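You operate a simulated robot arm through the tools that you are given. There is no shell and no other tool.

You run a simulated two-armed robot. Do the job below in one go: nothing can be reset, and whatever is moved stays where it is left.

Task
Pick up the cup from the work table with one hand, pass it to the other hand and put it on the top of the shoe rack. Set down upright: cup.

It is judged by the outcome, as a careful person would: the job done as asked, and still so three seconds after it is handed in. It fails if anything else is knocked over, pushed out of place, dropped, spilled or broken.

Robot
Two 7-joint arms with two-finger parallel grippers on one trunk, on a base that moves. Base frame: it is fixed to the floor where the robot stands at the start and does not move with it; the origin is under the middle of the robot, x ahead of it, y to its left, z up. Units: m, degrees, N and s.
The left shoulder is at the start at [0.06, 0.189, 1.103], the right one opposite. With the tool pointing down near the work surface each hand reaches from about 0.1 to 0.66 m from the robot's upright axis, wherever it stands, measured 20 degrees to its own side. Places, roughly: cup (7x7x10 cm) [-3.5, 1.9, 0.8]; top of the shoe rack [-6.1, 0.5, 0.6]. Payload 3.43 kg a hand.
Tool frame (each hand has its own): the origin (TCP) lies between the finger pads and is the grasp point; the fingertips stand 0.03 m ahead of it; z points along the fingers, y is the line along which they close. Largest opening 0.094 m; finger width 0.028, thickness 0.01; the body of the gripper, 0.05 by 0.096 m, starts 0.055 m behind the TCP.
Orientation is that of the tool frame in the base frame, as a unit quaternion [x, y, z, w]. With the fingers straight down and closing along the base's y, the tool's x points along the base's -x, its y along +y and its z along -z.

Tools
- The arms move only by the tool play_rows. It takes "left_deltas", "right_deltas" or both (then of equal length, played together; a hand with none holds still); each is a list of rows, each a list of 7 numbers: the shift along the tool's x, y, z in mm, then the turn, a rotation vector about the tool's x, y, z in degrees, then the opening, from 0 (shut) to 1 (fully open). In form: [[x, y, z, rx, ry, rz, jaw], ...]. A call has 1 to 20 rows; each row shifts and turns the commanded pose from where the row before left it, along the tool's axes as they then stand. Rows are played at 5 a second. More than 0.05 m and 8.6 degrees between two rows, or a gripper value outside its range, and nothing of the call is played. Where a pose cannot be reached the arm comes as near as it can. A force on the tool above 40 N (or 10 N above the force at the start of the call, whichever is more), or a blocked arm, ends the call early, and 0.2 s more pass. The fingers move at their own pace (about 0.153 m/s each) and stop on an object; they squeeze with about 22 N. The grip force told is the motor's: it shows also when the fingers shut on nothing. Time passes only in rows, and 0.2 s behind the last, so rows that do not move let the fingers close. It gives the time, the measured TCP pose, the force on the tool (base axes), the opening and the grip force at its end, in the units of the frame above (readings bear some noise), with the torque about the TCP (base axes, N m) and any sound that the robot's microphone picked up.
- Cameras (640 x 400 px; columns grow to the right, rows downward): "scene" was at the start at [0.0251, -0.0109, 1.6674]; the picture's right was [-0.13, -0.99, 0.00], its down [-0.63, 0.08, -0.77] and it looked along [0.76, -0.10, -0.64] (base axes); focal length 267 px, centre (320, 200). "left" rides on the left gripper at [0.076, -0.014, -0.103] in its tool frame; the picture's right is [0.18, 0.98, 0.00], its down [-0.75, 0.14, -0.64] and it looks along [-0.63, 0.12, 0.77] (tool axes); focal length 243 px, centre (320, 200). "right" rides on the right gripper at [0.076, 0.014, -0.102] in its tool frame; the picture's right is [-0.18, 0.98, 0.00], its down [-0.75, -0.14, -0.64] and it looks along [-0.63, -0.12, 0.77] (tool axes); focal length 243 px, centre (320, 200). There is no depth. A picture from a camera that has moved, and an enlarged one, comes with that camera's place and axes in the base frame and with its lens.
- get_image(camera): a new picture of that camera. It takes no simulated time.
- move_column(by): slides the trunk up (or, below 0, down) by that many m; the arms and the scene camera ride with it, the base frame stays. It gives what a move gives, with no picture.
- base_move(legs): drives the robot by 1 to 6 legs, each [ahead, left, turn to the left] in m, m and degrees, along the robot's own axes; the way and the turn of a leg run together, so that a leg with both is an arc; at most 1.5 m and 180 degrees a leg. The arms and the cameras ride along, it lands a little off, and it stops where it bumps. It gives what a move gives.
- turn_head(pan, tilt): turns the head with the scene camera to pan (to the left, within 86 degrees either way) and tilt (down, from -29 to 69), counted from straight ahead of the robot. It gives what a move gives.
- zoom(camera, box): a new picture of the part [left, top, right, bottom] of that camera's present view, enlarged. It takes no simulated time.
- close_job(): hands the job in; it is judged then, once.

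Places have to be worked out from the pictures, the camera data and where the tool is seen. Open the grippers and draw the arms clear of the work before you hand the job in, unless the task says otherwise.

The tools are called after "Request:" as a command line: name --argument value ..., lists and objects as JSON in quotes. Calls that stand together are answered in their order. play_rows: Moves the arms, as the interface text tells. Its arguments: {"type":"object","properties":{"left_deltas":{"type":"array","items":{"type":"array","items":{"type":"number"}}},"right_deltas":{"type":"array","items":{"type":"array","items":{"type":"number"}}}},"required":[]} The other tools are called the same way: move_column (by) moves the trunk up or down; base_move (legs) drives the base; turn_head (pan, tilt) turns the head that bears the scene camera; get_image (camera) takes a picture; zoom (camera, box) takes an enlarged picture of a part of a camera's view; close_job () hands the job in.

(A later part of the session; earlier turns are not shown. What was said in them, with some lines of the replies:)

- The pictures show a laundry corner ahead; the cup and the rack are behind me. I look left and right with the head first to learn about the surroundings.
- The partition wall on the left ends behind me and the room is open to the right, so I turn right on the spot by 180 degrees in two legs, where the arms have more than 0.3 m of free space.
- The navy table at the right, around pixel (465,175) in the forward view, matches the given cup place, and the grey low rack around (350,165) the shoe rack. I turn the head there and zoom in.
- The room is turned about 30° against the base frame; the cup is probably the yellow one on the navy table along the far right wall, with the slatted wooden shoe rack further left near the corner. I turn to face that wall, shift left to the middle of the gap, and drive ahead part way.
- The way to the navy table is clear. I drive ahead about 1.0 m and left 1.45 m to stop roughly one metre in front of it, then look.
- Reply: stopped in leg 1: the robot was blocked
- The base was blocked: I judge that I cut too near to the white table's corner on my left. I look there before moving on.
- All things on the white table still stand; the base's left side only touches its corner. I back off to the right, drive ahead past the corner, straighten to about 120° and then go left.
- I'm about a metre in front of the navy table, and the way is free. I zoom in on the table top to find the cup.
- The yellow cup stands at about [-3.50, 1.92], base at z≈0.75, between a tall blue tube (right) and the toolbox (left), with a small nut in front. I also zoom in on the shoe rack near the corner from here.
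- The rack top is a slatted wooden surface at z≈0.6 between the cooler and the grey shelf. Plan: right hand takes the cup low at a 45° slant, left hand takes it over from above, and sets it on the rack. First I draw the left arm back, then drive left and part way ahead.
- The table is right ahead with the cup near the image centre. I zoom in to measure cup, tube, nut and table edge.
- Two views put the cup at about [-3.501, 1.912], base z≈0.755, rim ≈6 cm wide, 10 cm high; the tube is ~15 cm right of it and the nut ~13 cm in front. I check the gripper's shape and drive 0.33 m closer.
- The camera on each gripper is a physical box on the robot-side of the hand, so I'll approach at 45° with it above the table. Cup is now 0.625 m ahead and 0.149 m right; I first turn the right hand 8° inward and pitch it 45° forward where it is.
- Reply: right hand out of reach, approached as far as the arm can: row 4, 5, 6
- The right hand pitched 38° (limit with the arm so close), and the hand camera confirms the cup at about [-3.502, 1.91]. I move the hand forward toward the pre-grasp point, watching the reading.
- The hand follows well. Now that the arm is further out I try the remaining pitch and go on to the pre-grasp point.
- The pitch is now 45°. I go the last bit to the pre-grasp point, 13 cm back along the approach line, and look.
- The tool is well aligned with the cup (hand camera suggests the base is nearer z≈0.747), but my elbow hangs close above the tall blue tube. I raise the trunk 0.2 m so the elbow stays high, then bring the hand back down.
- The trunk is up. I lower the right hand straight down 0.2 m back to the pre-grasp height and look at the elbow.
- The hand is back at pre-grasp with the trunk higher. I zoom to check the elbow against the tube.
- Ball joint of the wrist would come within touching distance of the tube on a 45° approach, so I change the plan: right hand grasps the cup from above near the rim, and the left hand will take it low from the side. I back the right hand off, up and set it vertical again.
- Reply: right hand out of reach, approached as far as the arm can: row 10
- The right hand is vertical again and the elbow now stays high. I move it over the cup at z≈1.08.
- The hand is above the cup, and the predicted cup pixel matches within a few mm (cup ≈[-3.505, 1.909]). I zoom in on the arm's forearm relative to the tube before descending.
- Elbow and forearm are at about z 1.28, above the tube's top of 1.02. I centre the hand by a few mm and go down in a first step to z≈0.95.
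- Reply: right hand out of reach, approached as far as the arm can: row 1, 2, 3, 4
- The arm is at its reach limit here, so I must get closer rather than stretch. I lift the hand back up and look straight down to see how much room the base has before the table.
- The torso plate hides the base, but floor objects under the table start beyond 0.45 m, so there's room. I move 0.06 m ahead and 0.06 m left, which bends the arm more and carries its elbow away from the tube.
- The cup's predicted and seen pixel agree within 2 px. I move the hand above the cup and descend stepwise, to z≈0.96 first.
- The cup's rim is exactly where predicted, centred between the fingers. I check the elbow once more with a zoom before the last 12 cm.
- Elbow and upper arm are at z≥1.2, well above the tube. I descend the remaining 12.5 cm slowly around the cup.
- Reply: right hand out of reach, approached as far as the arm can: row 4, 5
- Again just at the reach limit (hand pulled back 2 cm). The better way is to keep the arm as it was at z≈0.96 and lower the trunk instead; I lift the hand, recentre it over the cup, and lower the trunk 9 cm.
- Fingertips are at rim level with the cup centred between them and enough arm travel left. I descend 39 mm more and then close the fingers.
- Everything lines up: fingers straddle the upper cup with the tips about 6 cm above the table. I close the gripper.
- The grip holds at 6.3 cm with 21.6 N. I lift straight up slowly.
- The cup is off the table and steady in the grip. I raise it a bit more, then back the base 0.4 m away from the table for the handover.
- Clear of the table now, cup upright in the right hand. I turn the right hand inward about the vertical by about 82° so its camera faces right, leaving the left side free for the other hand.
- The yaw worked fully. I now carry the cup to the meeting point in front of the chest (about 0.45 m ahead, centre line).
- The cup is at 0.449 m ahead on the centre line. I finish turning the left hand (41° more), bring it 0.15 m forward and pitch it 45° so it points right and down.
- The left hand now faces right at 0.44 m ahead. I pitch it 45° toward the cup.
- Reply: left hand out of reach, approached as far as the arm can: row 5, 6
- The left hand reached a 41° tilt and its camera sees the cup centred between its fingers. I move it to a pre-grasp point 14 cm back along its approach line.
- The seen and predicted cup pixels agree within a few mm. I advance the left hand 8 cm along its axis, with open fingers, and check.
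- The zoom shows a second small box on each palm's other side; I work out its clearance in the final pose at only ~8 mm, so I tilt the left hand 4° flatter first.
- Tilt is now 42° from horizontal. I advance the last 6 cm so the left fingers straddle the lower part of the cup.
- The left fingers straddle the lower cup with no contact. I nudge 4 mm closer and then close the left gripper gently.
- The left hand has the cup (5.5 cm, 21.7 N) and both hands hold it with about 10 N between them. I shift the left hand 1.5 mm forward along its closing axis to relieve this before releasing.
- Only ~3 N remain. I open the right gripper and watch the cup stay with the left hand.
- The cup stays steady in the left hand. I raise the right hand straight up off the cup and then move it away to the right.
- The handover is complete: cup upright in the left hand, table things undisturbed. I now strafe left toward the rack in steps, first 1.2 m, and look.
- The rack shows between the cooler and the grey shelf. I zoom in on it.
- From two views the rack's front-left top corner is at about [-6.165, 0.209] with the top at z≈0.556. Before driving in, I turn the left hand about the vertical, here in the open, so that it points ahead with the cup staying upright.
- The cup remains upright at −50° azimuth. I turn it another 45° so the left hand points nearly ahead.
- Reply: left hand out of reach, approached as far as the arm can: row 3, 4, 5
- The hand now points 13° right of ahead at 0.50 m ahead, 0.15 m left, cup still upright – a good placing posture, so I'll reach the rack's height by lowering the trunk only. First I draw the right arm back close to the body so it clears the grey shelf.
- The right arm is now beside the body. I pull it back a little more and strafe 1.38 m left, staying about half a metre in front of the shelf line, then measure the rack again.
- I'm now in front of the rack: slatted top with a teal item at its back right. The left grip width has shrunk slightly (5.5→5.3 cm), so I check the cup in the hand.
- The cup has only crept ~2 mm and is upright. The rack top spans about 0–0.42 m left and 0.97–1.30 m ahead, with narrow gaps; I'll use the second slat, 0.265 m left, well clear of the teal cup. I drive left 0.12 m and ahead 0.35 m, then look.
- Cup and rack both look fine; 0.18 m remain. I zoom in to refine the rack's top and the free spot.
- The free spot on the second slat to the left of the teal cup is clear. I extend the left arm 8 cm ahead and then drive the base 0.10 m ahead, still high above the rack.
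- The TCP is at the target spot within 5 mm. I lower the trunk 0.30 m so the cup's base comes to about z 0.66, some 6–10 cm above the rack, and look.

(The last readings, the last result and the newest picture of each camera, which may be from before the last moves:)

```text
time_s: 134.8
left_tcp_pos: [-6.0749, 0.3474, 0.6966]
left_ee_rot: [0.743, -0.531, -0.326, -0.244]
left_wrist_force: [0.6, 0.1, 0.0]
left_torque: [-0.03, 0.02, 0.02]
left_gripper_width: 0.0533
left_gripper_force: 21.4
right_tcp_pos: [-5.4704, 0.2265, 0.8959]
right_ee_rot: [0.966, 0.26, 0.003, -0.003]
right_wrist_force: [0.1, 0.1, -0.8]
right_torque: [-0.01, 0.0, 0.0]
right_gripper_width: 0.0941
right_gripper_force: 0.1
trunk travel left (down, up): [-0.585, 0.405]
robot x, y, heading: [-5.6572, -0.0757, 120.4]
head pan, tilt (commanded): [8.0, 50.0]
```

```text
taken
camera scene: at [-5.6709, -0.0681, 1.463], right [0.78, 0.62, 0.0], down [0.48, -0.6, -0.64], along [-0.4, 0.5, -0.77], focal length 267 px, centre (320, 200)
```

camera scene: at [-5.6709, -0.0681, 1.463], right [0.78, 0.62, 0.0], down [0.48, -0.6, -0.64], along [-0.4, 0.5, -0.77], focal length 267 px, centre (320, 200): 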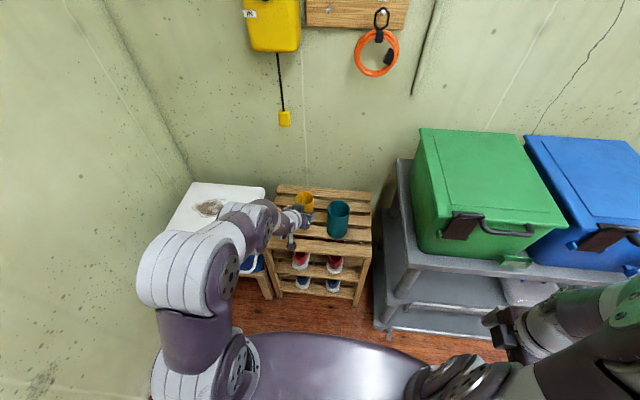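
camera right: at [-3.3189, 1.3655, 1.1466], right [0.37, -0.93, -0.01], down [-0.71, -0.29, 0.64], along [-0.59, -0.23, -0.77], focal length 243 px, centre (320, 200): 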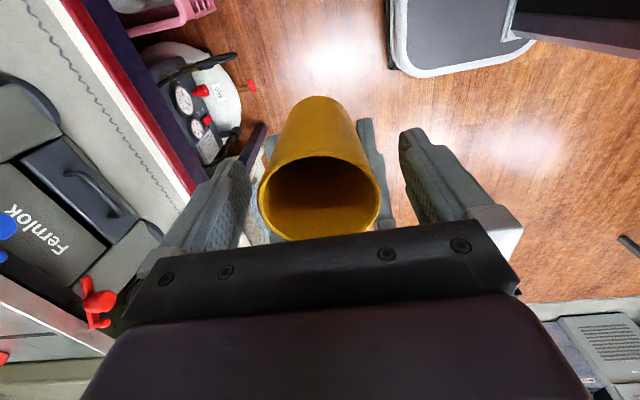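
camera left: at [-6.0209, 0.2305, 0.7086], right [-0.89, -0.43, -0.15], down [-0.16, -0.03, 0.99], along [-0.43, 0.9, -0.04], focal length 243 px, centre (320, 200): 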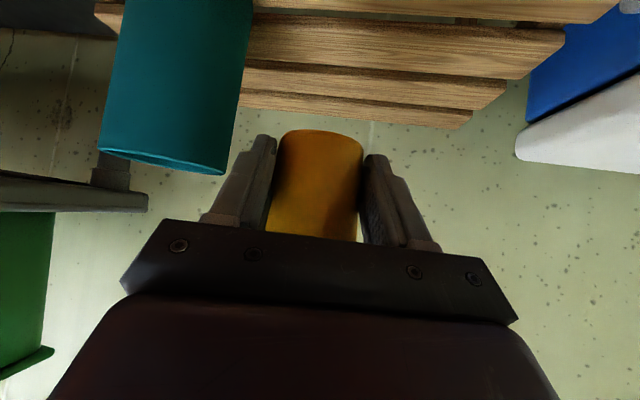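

The rack is visible upside-down in the hand camera; its top computes to z≈0.53–0.56, and the cup base is at ≈0.66. I lower the trunk another 6 cm and re-check.

Request:
move_column --by -0.06

Request:
get_image --camera "left"

Request:
zoom --camera "scene" --box '[220, 160, 400, 290]'

```text
time_s: 135.8
left_tcp_pos: [-6.0736, 0.3465, 0.6368]
left_ee_rot: [0.743, -0.531, -0.326, -0.244]
left_wrist_force: [-0.1, -0.1, -0.8]
left_torque: [-0.01, 0.01, 0.01]
left_gripper_width: 0.0531
left_gripper_force: 21.9
right_tcp_pos: [-5.4689, 0.2274, 0.8344]
right_ee_rot: [0.966, 0.259, 0.002, -0.004]
right_wrist_force: [-0.2, 0.2, -0.6]
right_torque: [0.01, 0.0, 0.0]
right_gripper_width: 0.094
right_gripper_force: 0.1
trunk travel left (down, up): [-0.525, 0.465]
robot x, y, heading: [-5.6541, -0.0796, 120.3]
head pan, tilt (commanded): [8.0, 50.0]
```

```text
taken
camera left: at [-6.0209, 0.2305, 0.6486], right [-0.89, -0.43, -0.15], down [-0.16, -0.03, 0.99], along [-0.43, 0.9, -0.04], focal length 243 px, centre (320, 200)
```

left: 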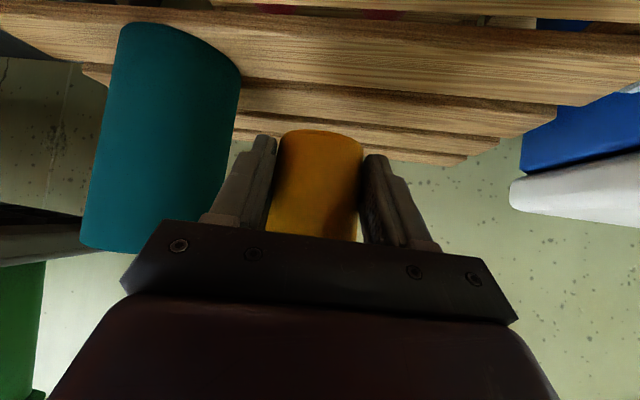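

```text
3.08 times, centred on (310, 225) of scene
camera zoom: at [-5.6708, -0.0682, 1.403], right [0.78, 0.62, 0.0], down [0.48, -0.6, -0.64], along [-0.4, 0.5, -0.77], focal length 822 px, centre (351, 123)
```

zoom: 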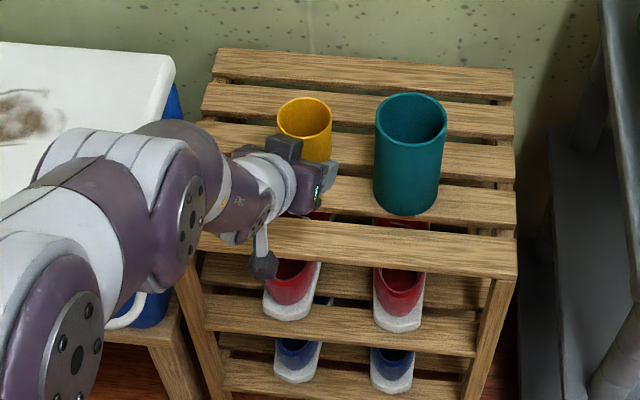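

The cup base appears ≈4.9 cm above the slat (compared with the teal cup's foot). I lower the trunk 3.5 cm more and look again.

Request:
move_column --by -0.035

Request:
get_image --camera "left"

Request:
zoom --camera "scene" --box '[250, 160, 370, 245]'

```text
time_s: 136.6
left_tcp_pos: [-6.0735, 0.3451, 0.6005]
left_ee_rot: [0.743, -0.531, -0.327, -0.245]
left_wrist_force: [-0.2, 0.8, 0.3]
left_torque: [-0.01, 0.01, -0.03]
left_gripper_width: 0.0533
left_gripper_force: 22.3
right_tcp_pos: [-5.4691, 0.2273, 0.8003]
right_ee_rot: [0.966, 0.26, 0.003, -0.004]
right_wrist_force: [-0.3, -0.3, -0.6]
right_torque: [0.03, 0.03, 0.01]
right_gripper_width: 0.0937
right_gripper_force: 0.0
trunk travel left (down, up): [-0.49, 0.5]
robot x, y, heading: [-5.6535, -0.075, 120.3]
head pan, tilt (commanded): [8.0, 50.0]
```

```text
taken
camera left: at [-6.0209, 0.2305, 0.6136], right [-0.89, -0.43, -0.15], down [-0.16, -0.03, 0.99], along [-0.43, 0.9, -0.04], focal length 243 px, centre (320, 200)
```

left: 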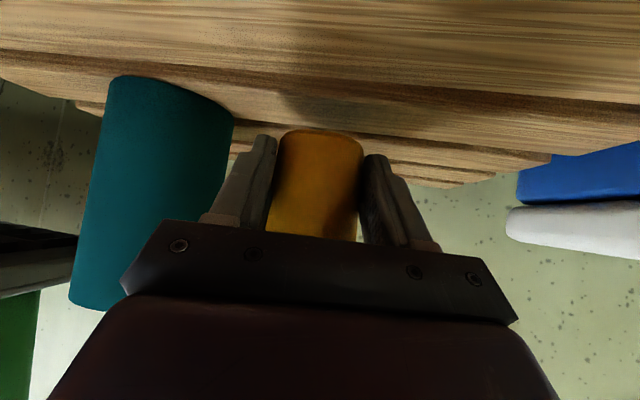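

```text
4.71 times, centred on (310, 202) of scene
camera zoom: at [-5.6708, -0.0682, 1.3679], right [0.78, 0.62, 0.0], down [0.48, -0.6, -0.64], along [-0.4, 0.5, -0.77], focal length 1257 px, centre (367, 188)
```

zoom: 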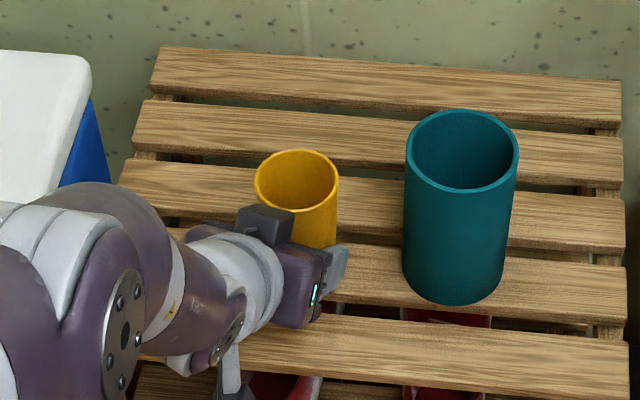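

The gap is now about 1.3–1.7 cm and the cup will land on the middle of the second slat. I go down by the arm in 3 mm rows and watch the force.

Request:
play_rows --left_deltas '[[2.23, 0.05, 2.0, 0, 0, 0, 0], [2.23, 0.05, 2.0, 0, 0, 0, 0], [2.23, 0.05, 2.0, 0, 0, 0, 0], [0, 0, 0, 0, 0, 0, 0]]'

Request:
get_image --camera "left"

```text
time_s: 137.6
left_tcp_pos: [-6.075, 0.3448, 0.5921]
left_ee_rot: [0.742, -0.532, -0.326, -0.245]
left_wrist_force: [-0.3, -0.4, 0.0]
left_torque: [0.01, 0.0, 0.01]
left_gripper_width: 0.0531
left_gripper_force: 21.6
right_tcp_pos: [-5.4694, 0.2269, 0.799]
right_ee_rot: [0.965, 0.26, 0.003, -0.003]
right_wrist_force: [0.5, -1.0, 1.0]
right_torque: [0.01, -0.01, 0.01]
right_gripper_width: 0.0939
right_gripper_force: 0.0
trunk travel left (down, up): [-0.49, 0.5]
robot x, y, heading: [-5.6545, -0.0794, 120.5]
head pan, tilt (commanded): [8.0, 50.0]
```

```text
taken
camera left: at [-6.0221, 0.23, 0.6039], right [-0.89, -0.43, -0.15], down [-0.16, -0.03, 0.99], along [-0.43, 0.9, -0.04], focal length 243 px, centre (320, 200)
```

left: 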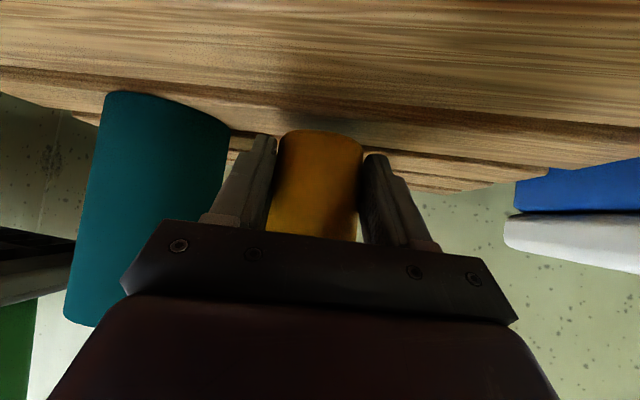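

Still no contact, the gap looks like ~6 mm. I continue with 2 mm rows.

Request:
play_rows --left_deltas '[[1.49, 0.03, 1.33, 0, 0, 0, 0], [1.49, 0.03, 1.33, 0, 0, 0, 0], [0, 0, 0, 0, 0, 0, 0]]'

Request:
play_rows --left_deltas '[[1.49, 0.03, 1.33, 0, 0, 0, 0], [0, 0, 0, 0, 0, 0, 0]]'

Request:
get_image --camera "left"

```text
time_s: 138.4
left_tcp_pos: [-6.0738, 0.3464, 0.5872]
left_ee_rot: [0.743, -0.531, -0.327, -0.245]
left_wrist_force: [-0.1, 0.6, -0.4]
left_torque: [-0.03, -0.03, 0.03]
left_gripper_width: 0.0531
left_gripper_force: 22.1
right_tcp_pos: [-5.4699, 0.227, 0.8003]
right_ee_rot: [0.966, 0.26, 0.002, -0.003]
right_wrist_force: [0.1, -0.1, 0.3]
right_torque: [0.01, 0.05, 0.04]
right_gripper_width: 0.0941
right_gripper_force: 0.0
trunk travel left (down, up): [-0.49, 0.5]
robot x, y, heading: [-5.6525, -0.0782, 120.4]
head pan, tilt (commanded): [8.0, 50.0]
```

```text
time_s: 139.0
left_tcp_pos: [-6.075, 0.3464, 0.5858]
left_ee_rot: [0.743, -0.531, -0.326, -0.244]
left_wrist_force: [0.0, 0.1, 0.8]
left_torque: [-0.02, -0.01, 0.0]
left_gripper_width: 0.0531
left_gripper_force: 21.9
right_tcp_pos: [-5.4701, 0.2281, 0.8003]
right_ee_rot: [0.966, 0.26, 0.002, -0.004]
right_wrist_force: [-0.7, 0.8, 0.0]
right_torque: [-0.06, -0.02, 0.02]
right_gripper_width: 0.094
right_gripper_force: 0.0
trunk travel left (down, up): [-0.49, 0.5]
robot x, y, heading: [-5.6557, -0.0763, 120.4]
head pan, tilt (commanded): [8.0, 50.0]
```

```text
taken
camera left: at [-6.0207, 0.2306, 0.5981], right [-0.89, -0.43, -0.15], down [-0.16, -0.03, 0.99], along [-0.43, 0.9, -0.04], focal length 243 px, centre (320, 200)
```

left: 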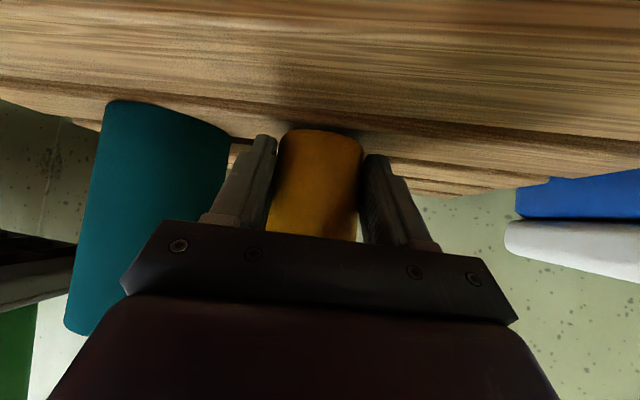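

No contact yet at TCP z 0.586. I keep on in 1.5–2 mm steps, reading the force each time.

Request:
play_rows --left_deltas '[[1.49, 0.03, 1.33, 0, 0, 0, 0], [0, 0, 0, 0, 0, 0, 0]]'

Request:
play_rows --left_deltas '[[1.12, 0.02, 1.0, 0, 0, 0, 0], [0, 0, 0, 0, 0, 0, 0]]'

Request:
get_image --camera "left"

```text
time_s: 139.6
left_tcp_pos: [-6.0739, 0.3469, 0.584]
left_ee_rot: [0.742, -0.531, -0.326, -0.245]
left_wrist_force: [-1.3, 0.3, -0.7]
left_torque: [-0.01, 0.0, 0.0]
left_gripper_width: 0.053
left_gripper_force: 22.4
right_tcp_pos: [-5.4705, 0.2266, 0.8]
right_ee_rot: [0.966, 0.26, 0.003, -0.004]
right_wrist_force: [-0.6, 0.3, 0.7]
right_torque: [-0.01, -0.01, 0.02]
right_gripper_width: 0.0942
right_gripper_force: 0.1
trunk travel left (down, up): [-0.49, 0.5]
robot x, y, heading: [-5.652, -0.0792, 120.3]
head pan, tilt (commanded): [8.0, 50.0]
```

```text
time_s: 140.2
left_tcp_pos: [-6.0728, 0.3462, 0.5826]
left_ee_rot: [0.743, -0.531, -0.326, -0.244]
left_wrist_force: [0.8, 0.1, 0.6]
left_torque: [-0.01, 0.01, 0.01]
left_gripper_width: 0.0531
left_gripper_force: 22.0
right_tcp_pos: [-5.4697, 0.2278, 0.8]
right_ee_rot: [0.966, 0.26, 0.003, -0.003]
right_wrist_force: [-0.2, 0.6, 0.0]
right_torque: [-0.02, 0.0, 0.01]
right_gripper_width: 0.094
right_gripper_force: 0.1
trunk travel left (down, up): [-0.49, 0.5]
robot x, y, heading: [-5.6535, -0.0732, 120.1]
head pan, tilt (commanded): [8.0, 50.0]
```

```text
taken
camera left: at [-6.0201, 0.2306, 0.5953], right [-0.89, -0.43, -0.15], down [-0.16, -0.03, 0.99], along [-0.43, 0.9, -0.04], focal length 243 px, centre (320, 200)
```

left: 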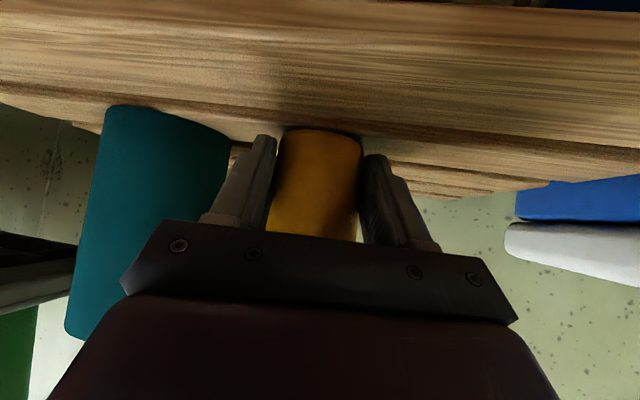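

The cup's foot is now nearly level with the teal cup's foot, with a contact shadow. I continue in ~1 mm steps until the force rises.

Request:
play_rows --left_deltas '[[1.12, 0.02, 1.0, 0, 0, 0, 0], [0, 0, 0, 0, 0, 0, 0]]'

Request:
play_rows --left_deltas '[[1.12, 0.02, 1.0, 0, 0, 0, 0], [0, 0, 0, 0, 0, 0, 0]]'

```text
time_s: 140.8
left_tcp_pos: [-6.0747, 0.3458, 0.5808]
left_ee_rot: [0.743, -0.531, -0.326, -0.244]
left_wrist_force: [0.1, 0.2, 0.4]
left_torque: [-0.03, 0.0, -0.03]
left_gripper_width: 0.053
left_gripper_force: 21.3
right_tcp_pos: [-5.4701, 0.2276, 0.8001]
right_ee_rot: [0.966, 0.26, 0.002, -0.004]
right_wrist_force: [0.2, -0.4, 0.4]
right_torque: [0.0, 0.03, -0.04]
right_gripper_width: 0.094
right_gripper_force: 0.1
trunk travel left (down, up): [-0.49, 0.5]
robot x, y, heading: [-5.6555, -0.0775, 120.1]
head pan, tilt (commanded): [8.0, 50.0]
```

```text
time_s: 141.4
left_tcp_pos: [-6.0729, 0.3461, 0.5806]
left_ee_rot: [0.742, -0.531, -0.328, -0.244]
left_wrist_force: [-3.8, 0.3, 6.6]
left_torque: [0.02, 0.4, 0.06]
left_gripper_width: 0.0531
left_gripper_force: 21.4
right_tcp_pos: [-5.4696, 0.227, 0.801]
right_ee_rot: [0.966, 0.259, 0.002, -0.004]
right_wrist_force: [-0.5, -0.2, -0.2]
right_torque: [0.01, -0.04, -0.01]
right_gripper_width: 0.094
right_gripper_force: 0.0
trunk travel left (down, up): [-0.49, 0.5]
robot x, y, heading: [-5.6542, -0.0774, 120.1]
head pan, tilt (commanded): [8.0, 50.0]
```

Contact: about 6.6 N upward, acting on the left side. I look closely at the cup's foot to see whether it's the cup or a finger that touches.

Request:
zoom --camera "left" --box '[220, 90, 430, 220]'

Request:
zoom --camera "scene" --box '[270, 180, 350, 240]'

```text
3.05 times, centred on (325, 155) of left
camera zoom: at [-6.0201, 0.2307, 0.5927], right [-0.89, -0.43, -0.15], down [-0.16, -0.03, 0.99], along [-0.43, 0.9, -0.04], focal length 739 px, centre (305, 337)
```

zoom: 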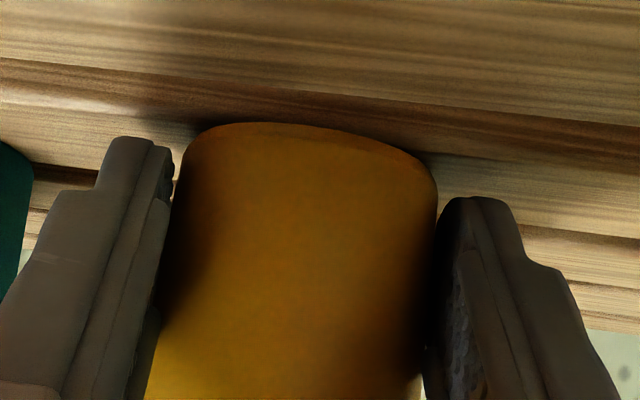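

```text
6.67 times, centred on (310, 210) of scene
camera zoom: at [-5.6705, -0.0688, 1.3681], right [0.78, 0.62, 0.0], down [0.48, -0.6, -0.64], along [-0.4, 0.5, -0.77], focal length 1781 px, centre (387, 133)
```

zoom: 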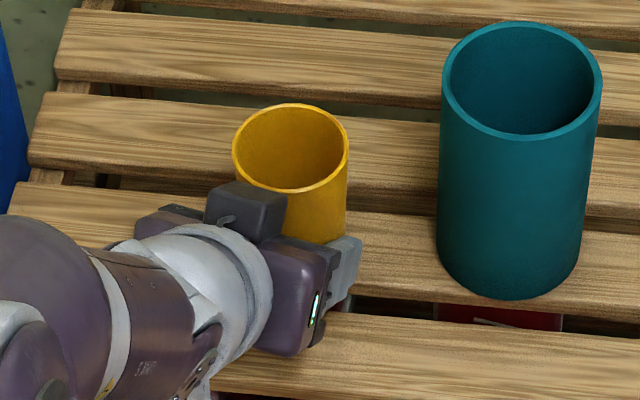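

By the geometry the fingertip corner touches first, with the cup's foot about 3 mm above the slat, and the foot overhangs the slat's front edge by ~1 cm. I lift 4 mm, shift 12 mm ahead to centre it on the slat, and lower to just above contact.

Request:
play_rows --left_deltas '[[-2.97, -0.06, -2.67, 0, 0, 0, 0], [-4.0, 1.2, 4.35, 0, 0, 0, 0], [-4.0, 1.2, 4.35, 0, 0, 0, 0], [1.49, 0.03, 1.33, 0, 0, 0, 0], [0, 0, 0, 0, 0, 0, 0]]'

Request:
zoom --camera "left" --box '[220, 90, 430, 220]'

```text
time_s: 142.6
left_tcp_pos: [-6.0796, 0.3566, 0.5823]
left_ee_rot: [0.743, -0.531, -0.327, -0.243]
left_wrist_force: [-0.7, -0.3, -0.2]
left_torque: [0.01, -0.01, -0.01]
left_gripper_width: 0.0526
left_gripper_force: 21.9
right_tcp_pos: [-5.4709, 0.227, 0.8006]
right_ee_rot: [0.965, 0.261, 0.003, -0.003]
right_wrist_force: [-0.5, -0.3, -0.3]
right_torque: [0.0, -0.02, 0.01]
right_gripper_width: 0.0938
right_gripper_force: 0.0
trunk travel left (down, up): [-0.49, 0.5]
robot x, y, heading: [-5.6526, -0.0767, 120.3]
head pan, tilt (commanded): [8.0, 50.0]
```

```text
3.05 times, centred on (325, 155) of left
camera zoom: at [-6.026, 0.2411, 0.5946], right [-0.89, -0.43, -0.15], down [-0.16, -0.03, 0.99], along [-0.43, 0.9, -0.04], focal length 739 px, centre (305, 337)
```

zoom: 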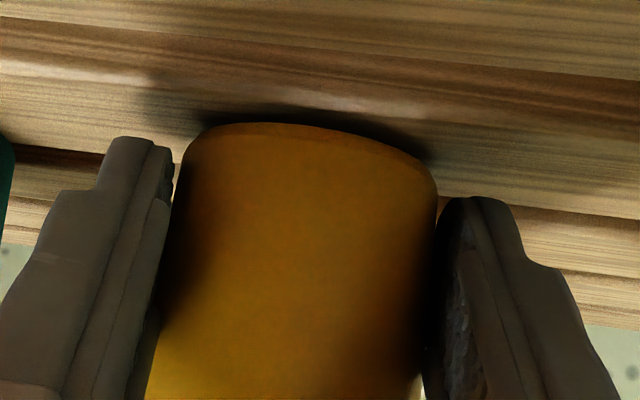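

The cup is centred over the slat, no contact force. I lower the last 1.5 mm and then open very slowly so the cup slides down onto the slat.

Request:
play_rows --left_deltas '[[1.12, 0.02, 1.0, 0, 0, 0, 0], [0, 0, 0, 0, 0, 0, 0.555], [0, 0, 0, 0, 0, 0, 0.56], [0, 0, 0, 0, 0, 0, 0.565], [0, 0, 0, 0, 0, 0, 0.57], [0, 0, 0, 0, 0, 0, 0.575], [0, 0, 0, 0, 0, 0, 0.58]]'

Request:
zoom --camera "left" --box '[220, 90, 430, 220]'

Request:
zoom --camera "scene" --box '[270, 180, 350, 240]'

```text
time_s: 144.2
left_tcp_pos: [-6.08, 0.3568, 0.5813]
left_ee_rot: [0.743, -0.531, -0.327, -0.243]
left_wrist_force: [2.3, 2.0, 2.8]
left_torque: [0.08, 0.05, -0.02]
left_gripper_width: 0.0543
left_gripper_force: 0.0
right_tcp_pos: [-5.4687, 0.2274, 0.8]
right_ee_rot: [0.966, 0.259, 0.003, -0.004]
right_wrist_force: [-0.9, -0.9, 0.3]
right_torque: [0.0, -0.02, -0.03]
right_gripper_width: 0.0941
right_gripper_force: 0.0
trunk travel left (down, up): [-0.49, 0.5]
robot x, y, heading: [-5.655, -0.0789, 120.4]
head pan, tilt (commanded): [8.0, 50.0]
```

```text
3.05 times, centred on (325, 155) of left
camera zoom: at [-6.0261, 0.2411, 0.593], right [-0.89, -0.43, -0.15], down [-0.16, -0.03, 0.99], along [-0.43, 0.9, -0.04], focal length 739 px, centre (305, 337)
```

zoom: 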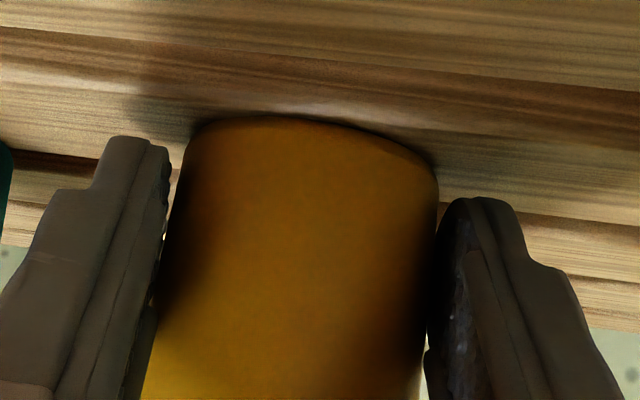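

```text
6.67 times, centred on (310, 210) of scene
camera zoom: at [-5.6705, -0.0682, 1.368], right [0.78, 0.62, 0.0], down [0.47, -0.6, -0.64], along [-0.4, 0.5, -0.77], focal length 1781 px, centre (387, 133)
```

zoom: 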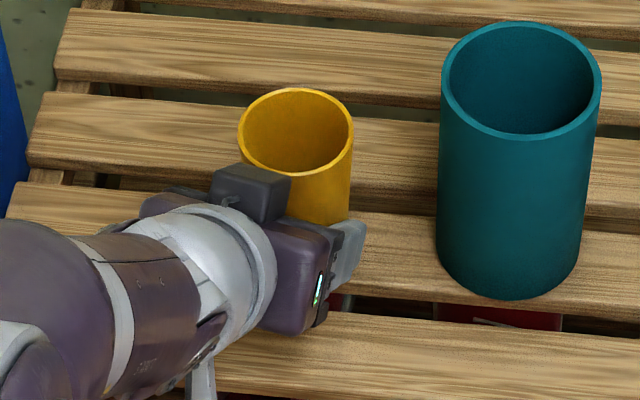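

The grip is released, the cup has settled on the slat and stands upright. I open the fingers further and withdraw back along the hand's axis.

Request:
play_rows --left_deltas '[[0, 0, 0, 0, 0, 0, 0.62], [0, 0, 0, 0, 0, 0, 0.7], [0, 0, 0, 0, 0, 0, 0.8], [0, 0, 0, 0, 0, 0, 0.9], [0, 0, 0, 0, 0, 0, 0.9]]'

Request:
zoom --camera "left" --box '[160, 60, 480, 260]'

Request:
zoom --camera "scene" --box '[270, 180, 350, 240]'

```text
time_s: 145.4
left_tcp_pos: [-6.0794, 0.3577, 0.5813]
left_ee_rot: [0.742, -0.531, -0.327, -0.244]
left_wrist_force: [5.4, -5.9, 7.6]
left_torque: [-0.23, 0.25, 0.34]
left_gripper_width: 0.0836
left_gripper_force: 0.1
right_tcp_pos: [-5.4701, 0.2279, 0.7992]
right_ee_rot: [0.966, 0.26, 0.002, -0.004]
right_wrist_force: [-0.5, -0.4, -0.6]
right_torque: [-0.02, -0.01, 0.02]
right_gripper_width: 0.0941
right_gripper_force: 0.0
trunk travel left (down, up): [-0.49, 0.5]
robot x, y, heading: [-5.6533, -0.0777, 120.3]
head pan, tilt (commanded): [8.0, 50.0]
```

```text
2.00 times, centred on (320, 160) of left
camera zoom: at [-6.026, 0.2405, 0.5932], right [-0.89, -0.43, -0.15], down [-0.16, -0.03, 0.99], along [-0.43, 0.9, -0.04], focal length 485 px, centre (320, 280)
```

zoom: 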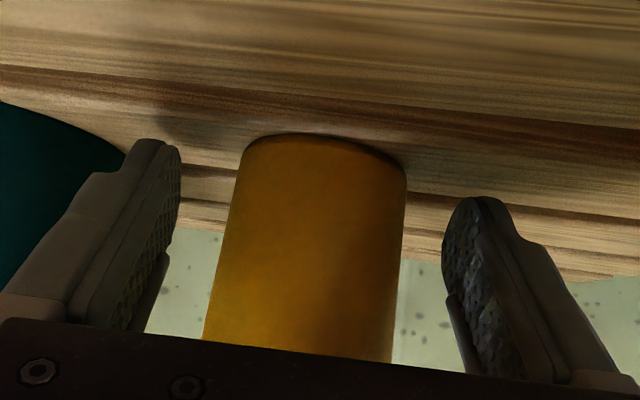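

```text
6.67 times, centred on (310, 210) of scene
camera zoom: at [-5.67, -0.0691, 1.368], right [0.78, 0.62, 0.0], down [0.47, -0.6, -0.64], along [-0.4, 0.5, -0.77], focal length 1781 px, centre (387, 133)
```

zoom: 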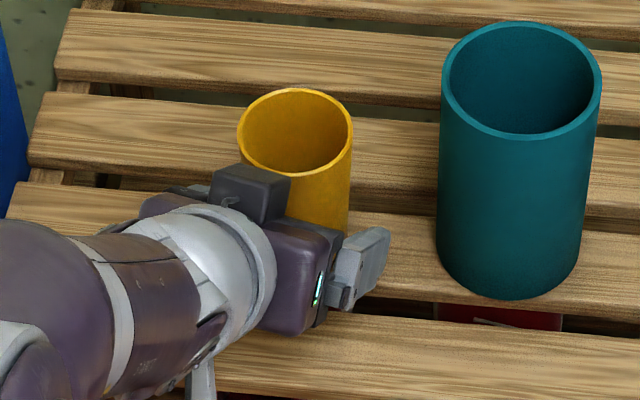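

The cup stands by itself; the small force on the hand comes from the left fingertip on the slat. I withdraw along the hand's axis, starting gently.

Request:
play_rows --left_deltas '[[-1.5, 0, -3, 0, 0, 0, 0.9], [0, 0, -8, 0, 0, 0, 0.9], [0, 0, -15, 0, 0, 0, 0.9], [0, 0, -25, 0, 0, 0, 0.9], [0, 0, -30, 0, 0, 0, 0.9], [0, 0, -30, 0, 0, 0, 0.9], [0, 0, -30, 0, 0, 0, 0.9], [0, 0, 0, 0, 0, 0, 0.9]]'

Request:
get_image --camera "left"

Request:
zoom --camera "scene" --box '[220, 150, 400, 280]'

```text
time_s: 147.2
left_tcp_pos: [-6.0501, 0.256, 0.6755]
left_ee_rot: [0.742, -0.532, -0.326, -0.245]
left_wrist_force: [-0.2, -0.2, -0.3]
left_torque: [-0.02, -0.01, 0.02]
left_gripper_width: 0.0845
left_gripper_force: 0.0
right_tcp_pos: [-5.4696, 0.2275, 0.7985]
right_ee_rot: [0.966, 0.259, 0.003, -0.003]
right_wrist_force: [0.5, 0.6, 0.3]
right_torque: [-0.02, -0.02, 0.0]
right_gripper_width: 0.0941
right_gripper_force: 0.0
trunk travel left (down, up): [-0.49, 0.5]
robot x, y, heading: [-5.6536, -0.0776, 120.2]
head pan, tilt (commanded): [8.0, 50.0]
```

```text
taken
camera left: at [-5.9971, 0.1397, 0.6874], right [-0.89, -0.43, -0.15], down [-0.16, -0.03, 0.99], along [-0.43, 0.9, -0.04], focal length 243 px, centre (320, 200)
```

left: 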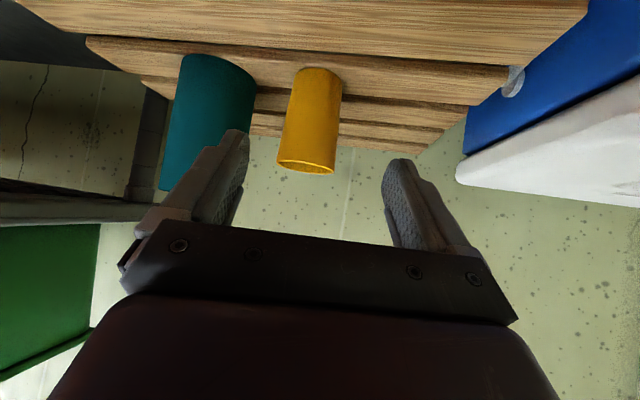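

```text
3.08 times, centred on (310, 215) of scene
camera zoom: at [-5.6711, -0.0678, 1.3679], right [0.78, 0.62, 0.0], down [0.48, -0.6, -0.64], along [-0.4, 0.5, -0.77], focal length 822 px, centre (351, 154)
```

zoom: 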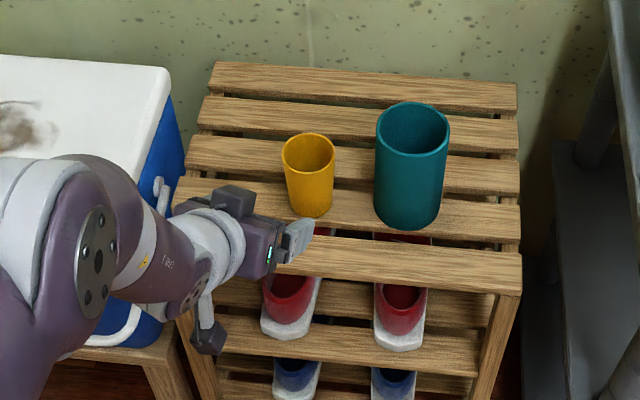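

The cup stands upright on the rack, the teal cup unmoved. I raise the trunk 0.15 m and back the base away to clear everything.

Request:
move_column --by 0.15

Request:
base_move --legs '[[-0.45, 0, 0]]'

Request:
turn_head --pan 10 --tilt 35

Request:
get_image --camera "scene"

Request:
zoom --camera "scene" --box '[220, 150, 420, 290]'

```text
time_s: 149.0
left_tcp_pos: [-6.0498, 0.256, 0.8251]
left_ee_rot: [0.743, -0.531, -0.327, -0.244]
left_wrist_force: [0.0, -0.5, -0.4]
left_torque: [-0.01, 0.0, -0.02]
left_gripper_width: 0.0846
left_gripper_force: 0.0
right_tcp_pos: [-5.4698, 0.2277, 0.9511]
right_ee_rot: [0.966, 0.26, 0.002, -0.004]
right_wrist_force: [0.1, -0.5, 0.7]
right_torque: [0.01, -0.02, 0.02]
right_gripper_width: 0.094
right_gripper_force: 0.1
trunk travel left (down, up): [-0.64, 0.35]
robot x, y, heading: [-5.6539, -0.0779, 120.2]
head pan, tilt (commanded): [8.0, 50.0]
```

```text
time_s: 151.7
left_tcp_pos: [-5.8257, -0.1282, 0.8244]
left_ee_rot: [0.744, -0.53, -0.327, -0.243]
left_wrist_force: [-0.1, 0.2, 1.0]
left_torque: [-0.03, 0.0, -0.01]
left_gripper_width: 0.0847
left_gripper_force: 0.1
right_tcp_pos: [-5.2456, -0.1564, 0.9495]
right_ee_rot: [0.965, 0.261, 0.003, -0.005]
right_wrist_force: [-0.6, -0.2, -0.7]
right_torque: [-0.01, 0.01, 0.03]
right_gripper_width: 0.0941
right_gripper_force: 0.1
trunk travel left (down, up): [-0.64, 0.35]
robot x, y, heading: [-5.4272, -0.4597, 120.5]
head pan, tilt (commanded): [8.0, 50.0]
```

```text
time_s: 152.4
left_tcp_pos: [-5.826, -0.1282, 0.8261]
left_ee_rot: [0.743, -0.531, -0.326, -0.244]
left_wrist_force: [-0.1, 0.2, -0.6]
left_torque: [0.0, -0.01, 0.0]
left_gripper_width: 0.0843
left_gripper_force: 0.0
right_tcp_pos: [-5.2461, -0.1566, 0.9503]
right_ee_rot: [0.965, 0.261, 0.002, -0.003]
right_wrist_force: [-0.1, 0.3, 0.5]
right_torque: [-0.01, 0.01, -0.05]
right_gripper_width: 0.0939
right_gripper_force: 0.0
trunk travel left (down, up): [-0.64, 0.35]
robot x, y, heading: [-5.4277, -0.4611, 120.8]
head pan, tilt (commanded): [10.0, 35.0]
```

```text
taken
camera scene: at [-5.4552, -0.4449, 1.5396], right [0.76, 0.65, 0.0], down [0.37, -0.44, -0.82], along [-0.53, 0.62, -0.57], focal length 267 px, centre (320, 200)
```

scene: 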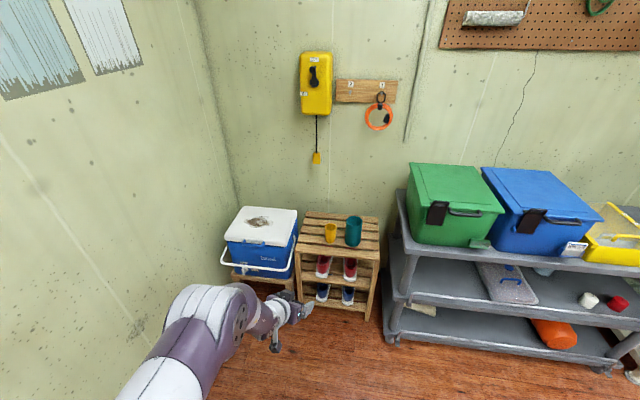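

```text
2.86 times, centred on (320, 220) of scene
camera zoom: at [-5.4552, -0.4449, 1.5396], right [0.76, 0.65, 0.0], down [0.37, -0.44, -0.82], along [-0.53, 0.62, -0.57], focal length 763 px, centre (320, 143)
```

zoom: 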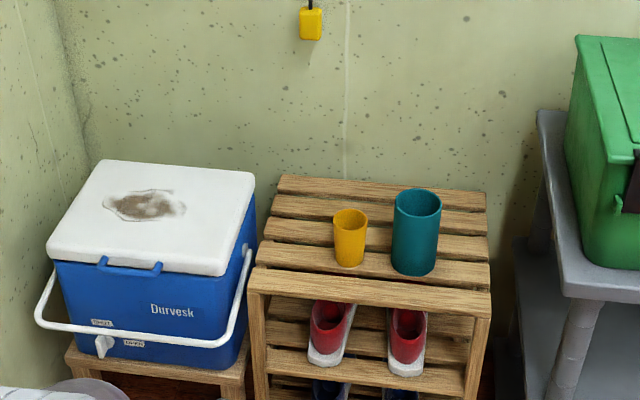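

The cup stands upright on the rack beside the teal cup, all else in place. I open the left gripper fully and let a moment pass to confirm the cup is stable.

Request:
play_rows --left_deltas '[[0, 0, 0, 0, 0, 0, 1], [0, 0, 0, 0, 0, 0, 1], [0, 0, 0, 0, 0, 0, 1], [0, 0, 0, 0, 0, 0, 1], [0, 0, 0, 0, 0, 0, 1]]'

Request:
zoom --camera "scene" --box '[280, 190, 400, 265]'

```text
time_s: 153.6
left_tcp_pos: [-5.8253, -0.1284, 0.8258]
left_ee_rot: [0.743, -0.53, -0.327, -0.244]
left_wrist_force: [-0.1, 0.2, 0.3]
left_torque: [0.0, -0.01, 0.01]
left_gripper_width: 0.094
left_gripper_force: 0.0
right_tcp_pos: [-5.2442, -0.1567, 0.9502]
right_ee_rot: [0.966, 0.26, 0.003, -0.003]
right_wrist_force: [-0.7, 0.2, -0.4]
right_torque: [0.0, -0.02, -0.03]
right_gripper_width: 0.0942
right_gripper_force: 0.1
trunk travel left (down, up): [-0.64, 0.35]
robot x, y, heading: [-5.4312, -0.4629, 120.5]
head pan, tilt (commanded): [10.0, 35.0]
```

```text
5.33 times, centred on (340, 228) of scene
camera zoom: at [-5.455, -0.4451, 1.5397], right [0.76, 0.65, 0.0], down [0.37, -0.44, -0.82], along [-0.53, 0.62, -0.57], focal length 1425 px, centre (213, 53)
```

zoom: 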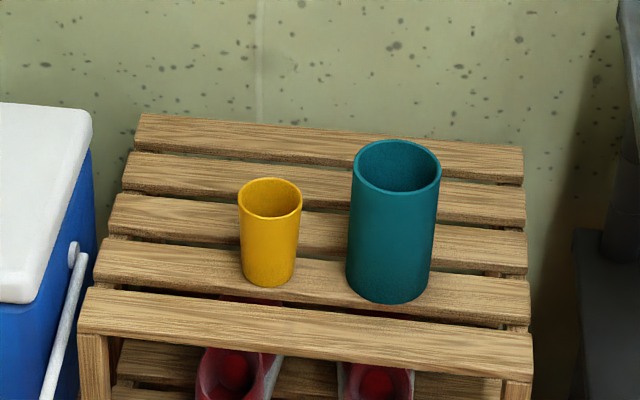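

The cup is upright and steady on the second slat of the shoe rack, both grippers are open and the arms are clear. I hand the job in.

Request:
close_job

```text
The job is handed in.
```

The yellow cup is standing upright on top of the shoe rack, on the second slat beside the teal cup. I picked it up from the work table with the right hand, passed it to the left hand in mid-air, and set it down with the left. In the last picture it was steady. Both grippers are open and the arms are clear of the rack.

- **Bump on the way:** the base ran into the corner of the white table near the start, while I was driving past it. Everything on that table was still standing afterwards. I did not measure whether the table itself shifted.
- **Around the pick and place:** I saw nothing else knocked over or moved at the work table or at the rack.
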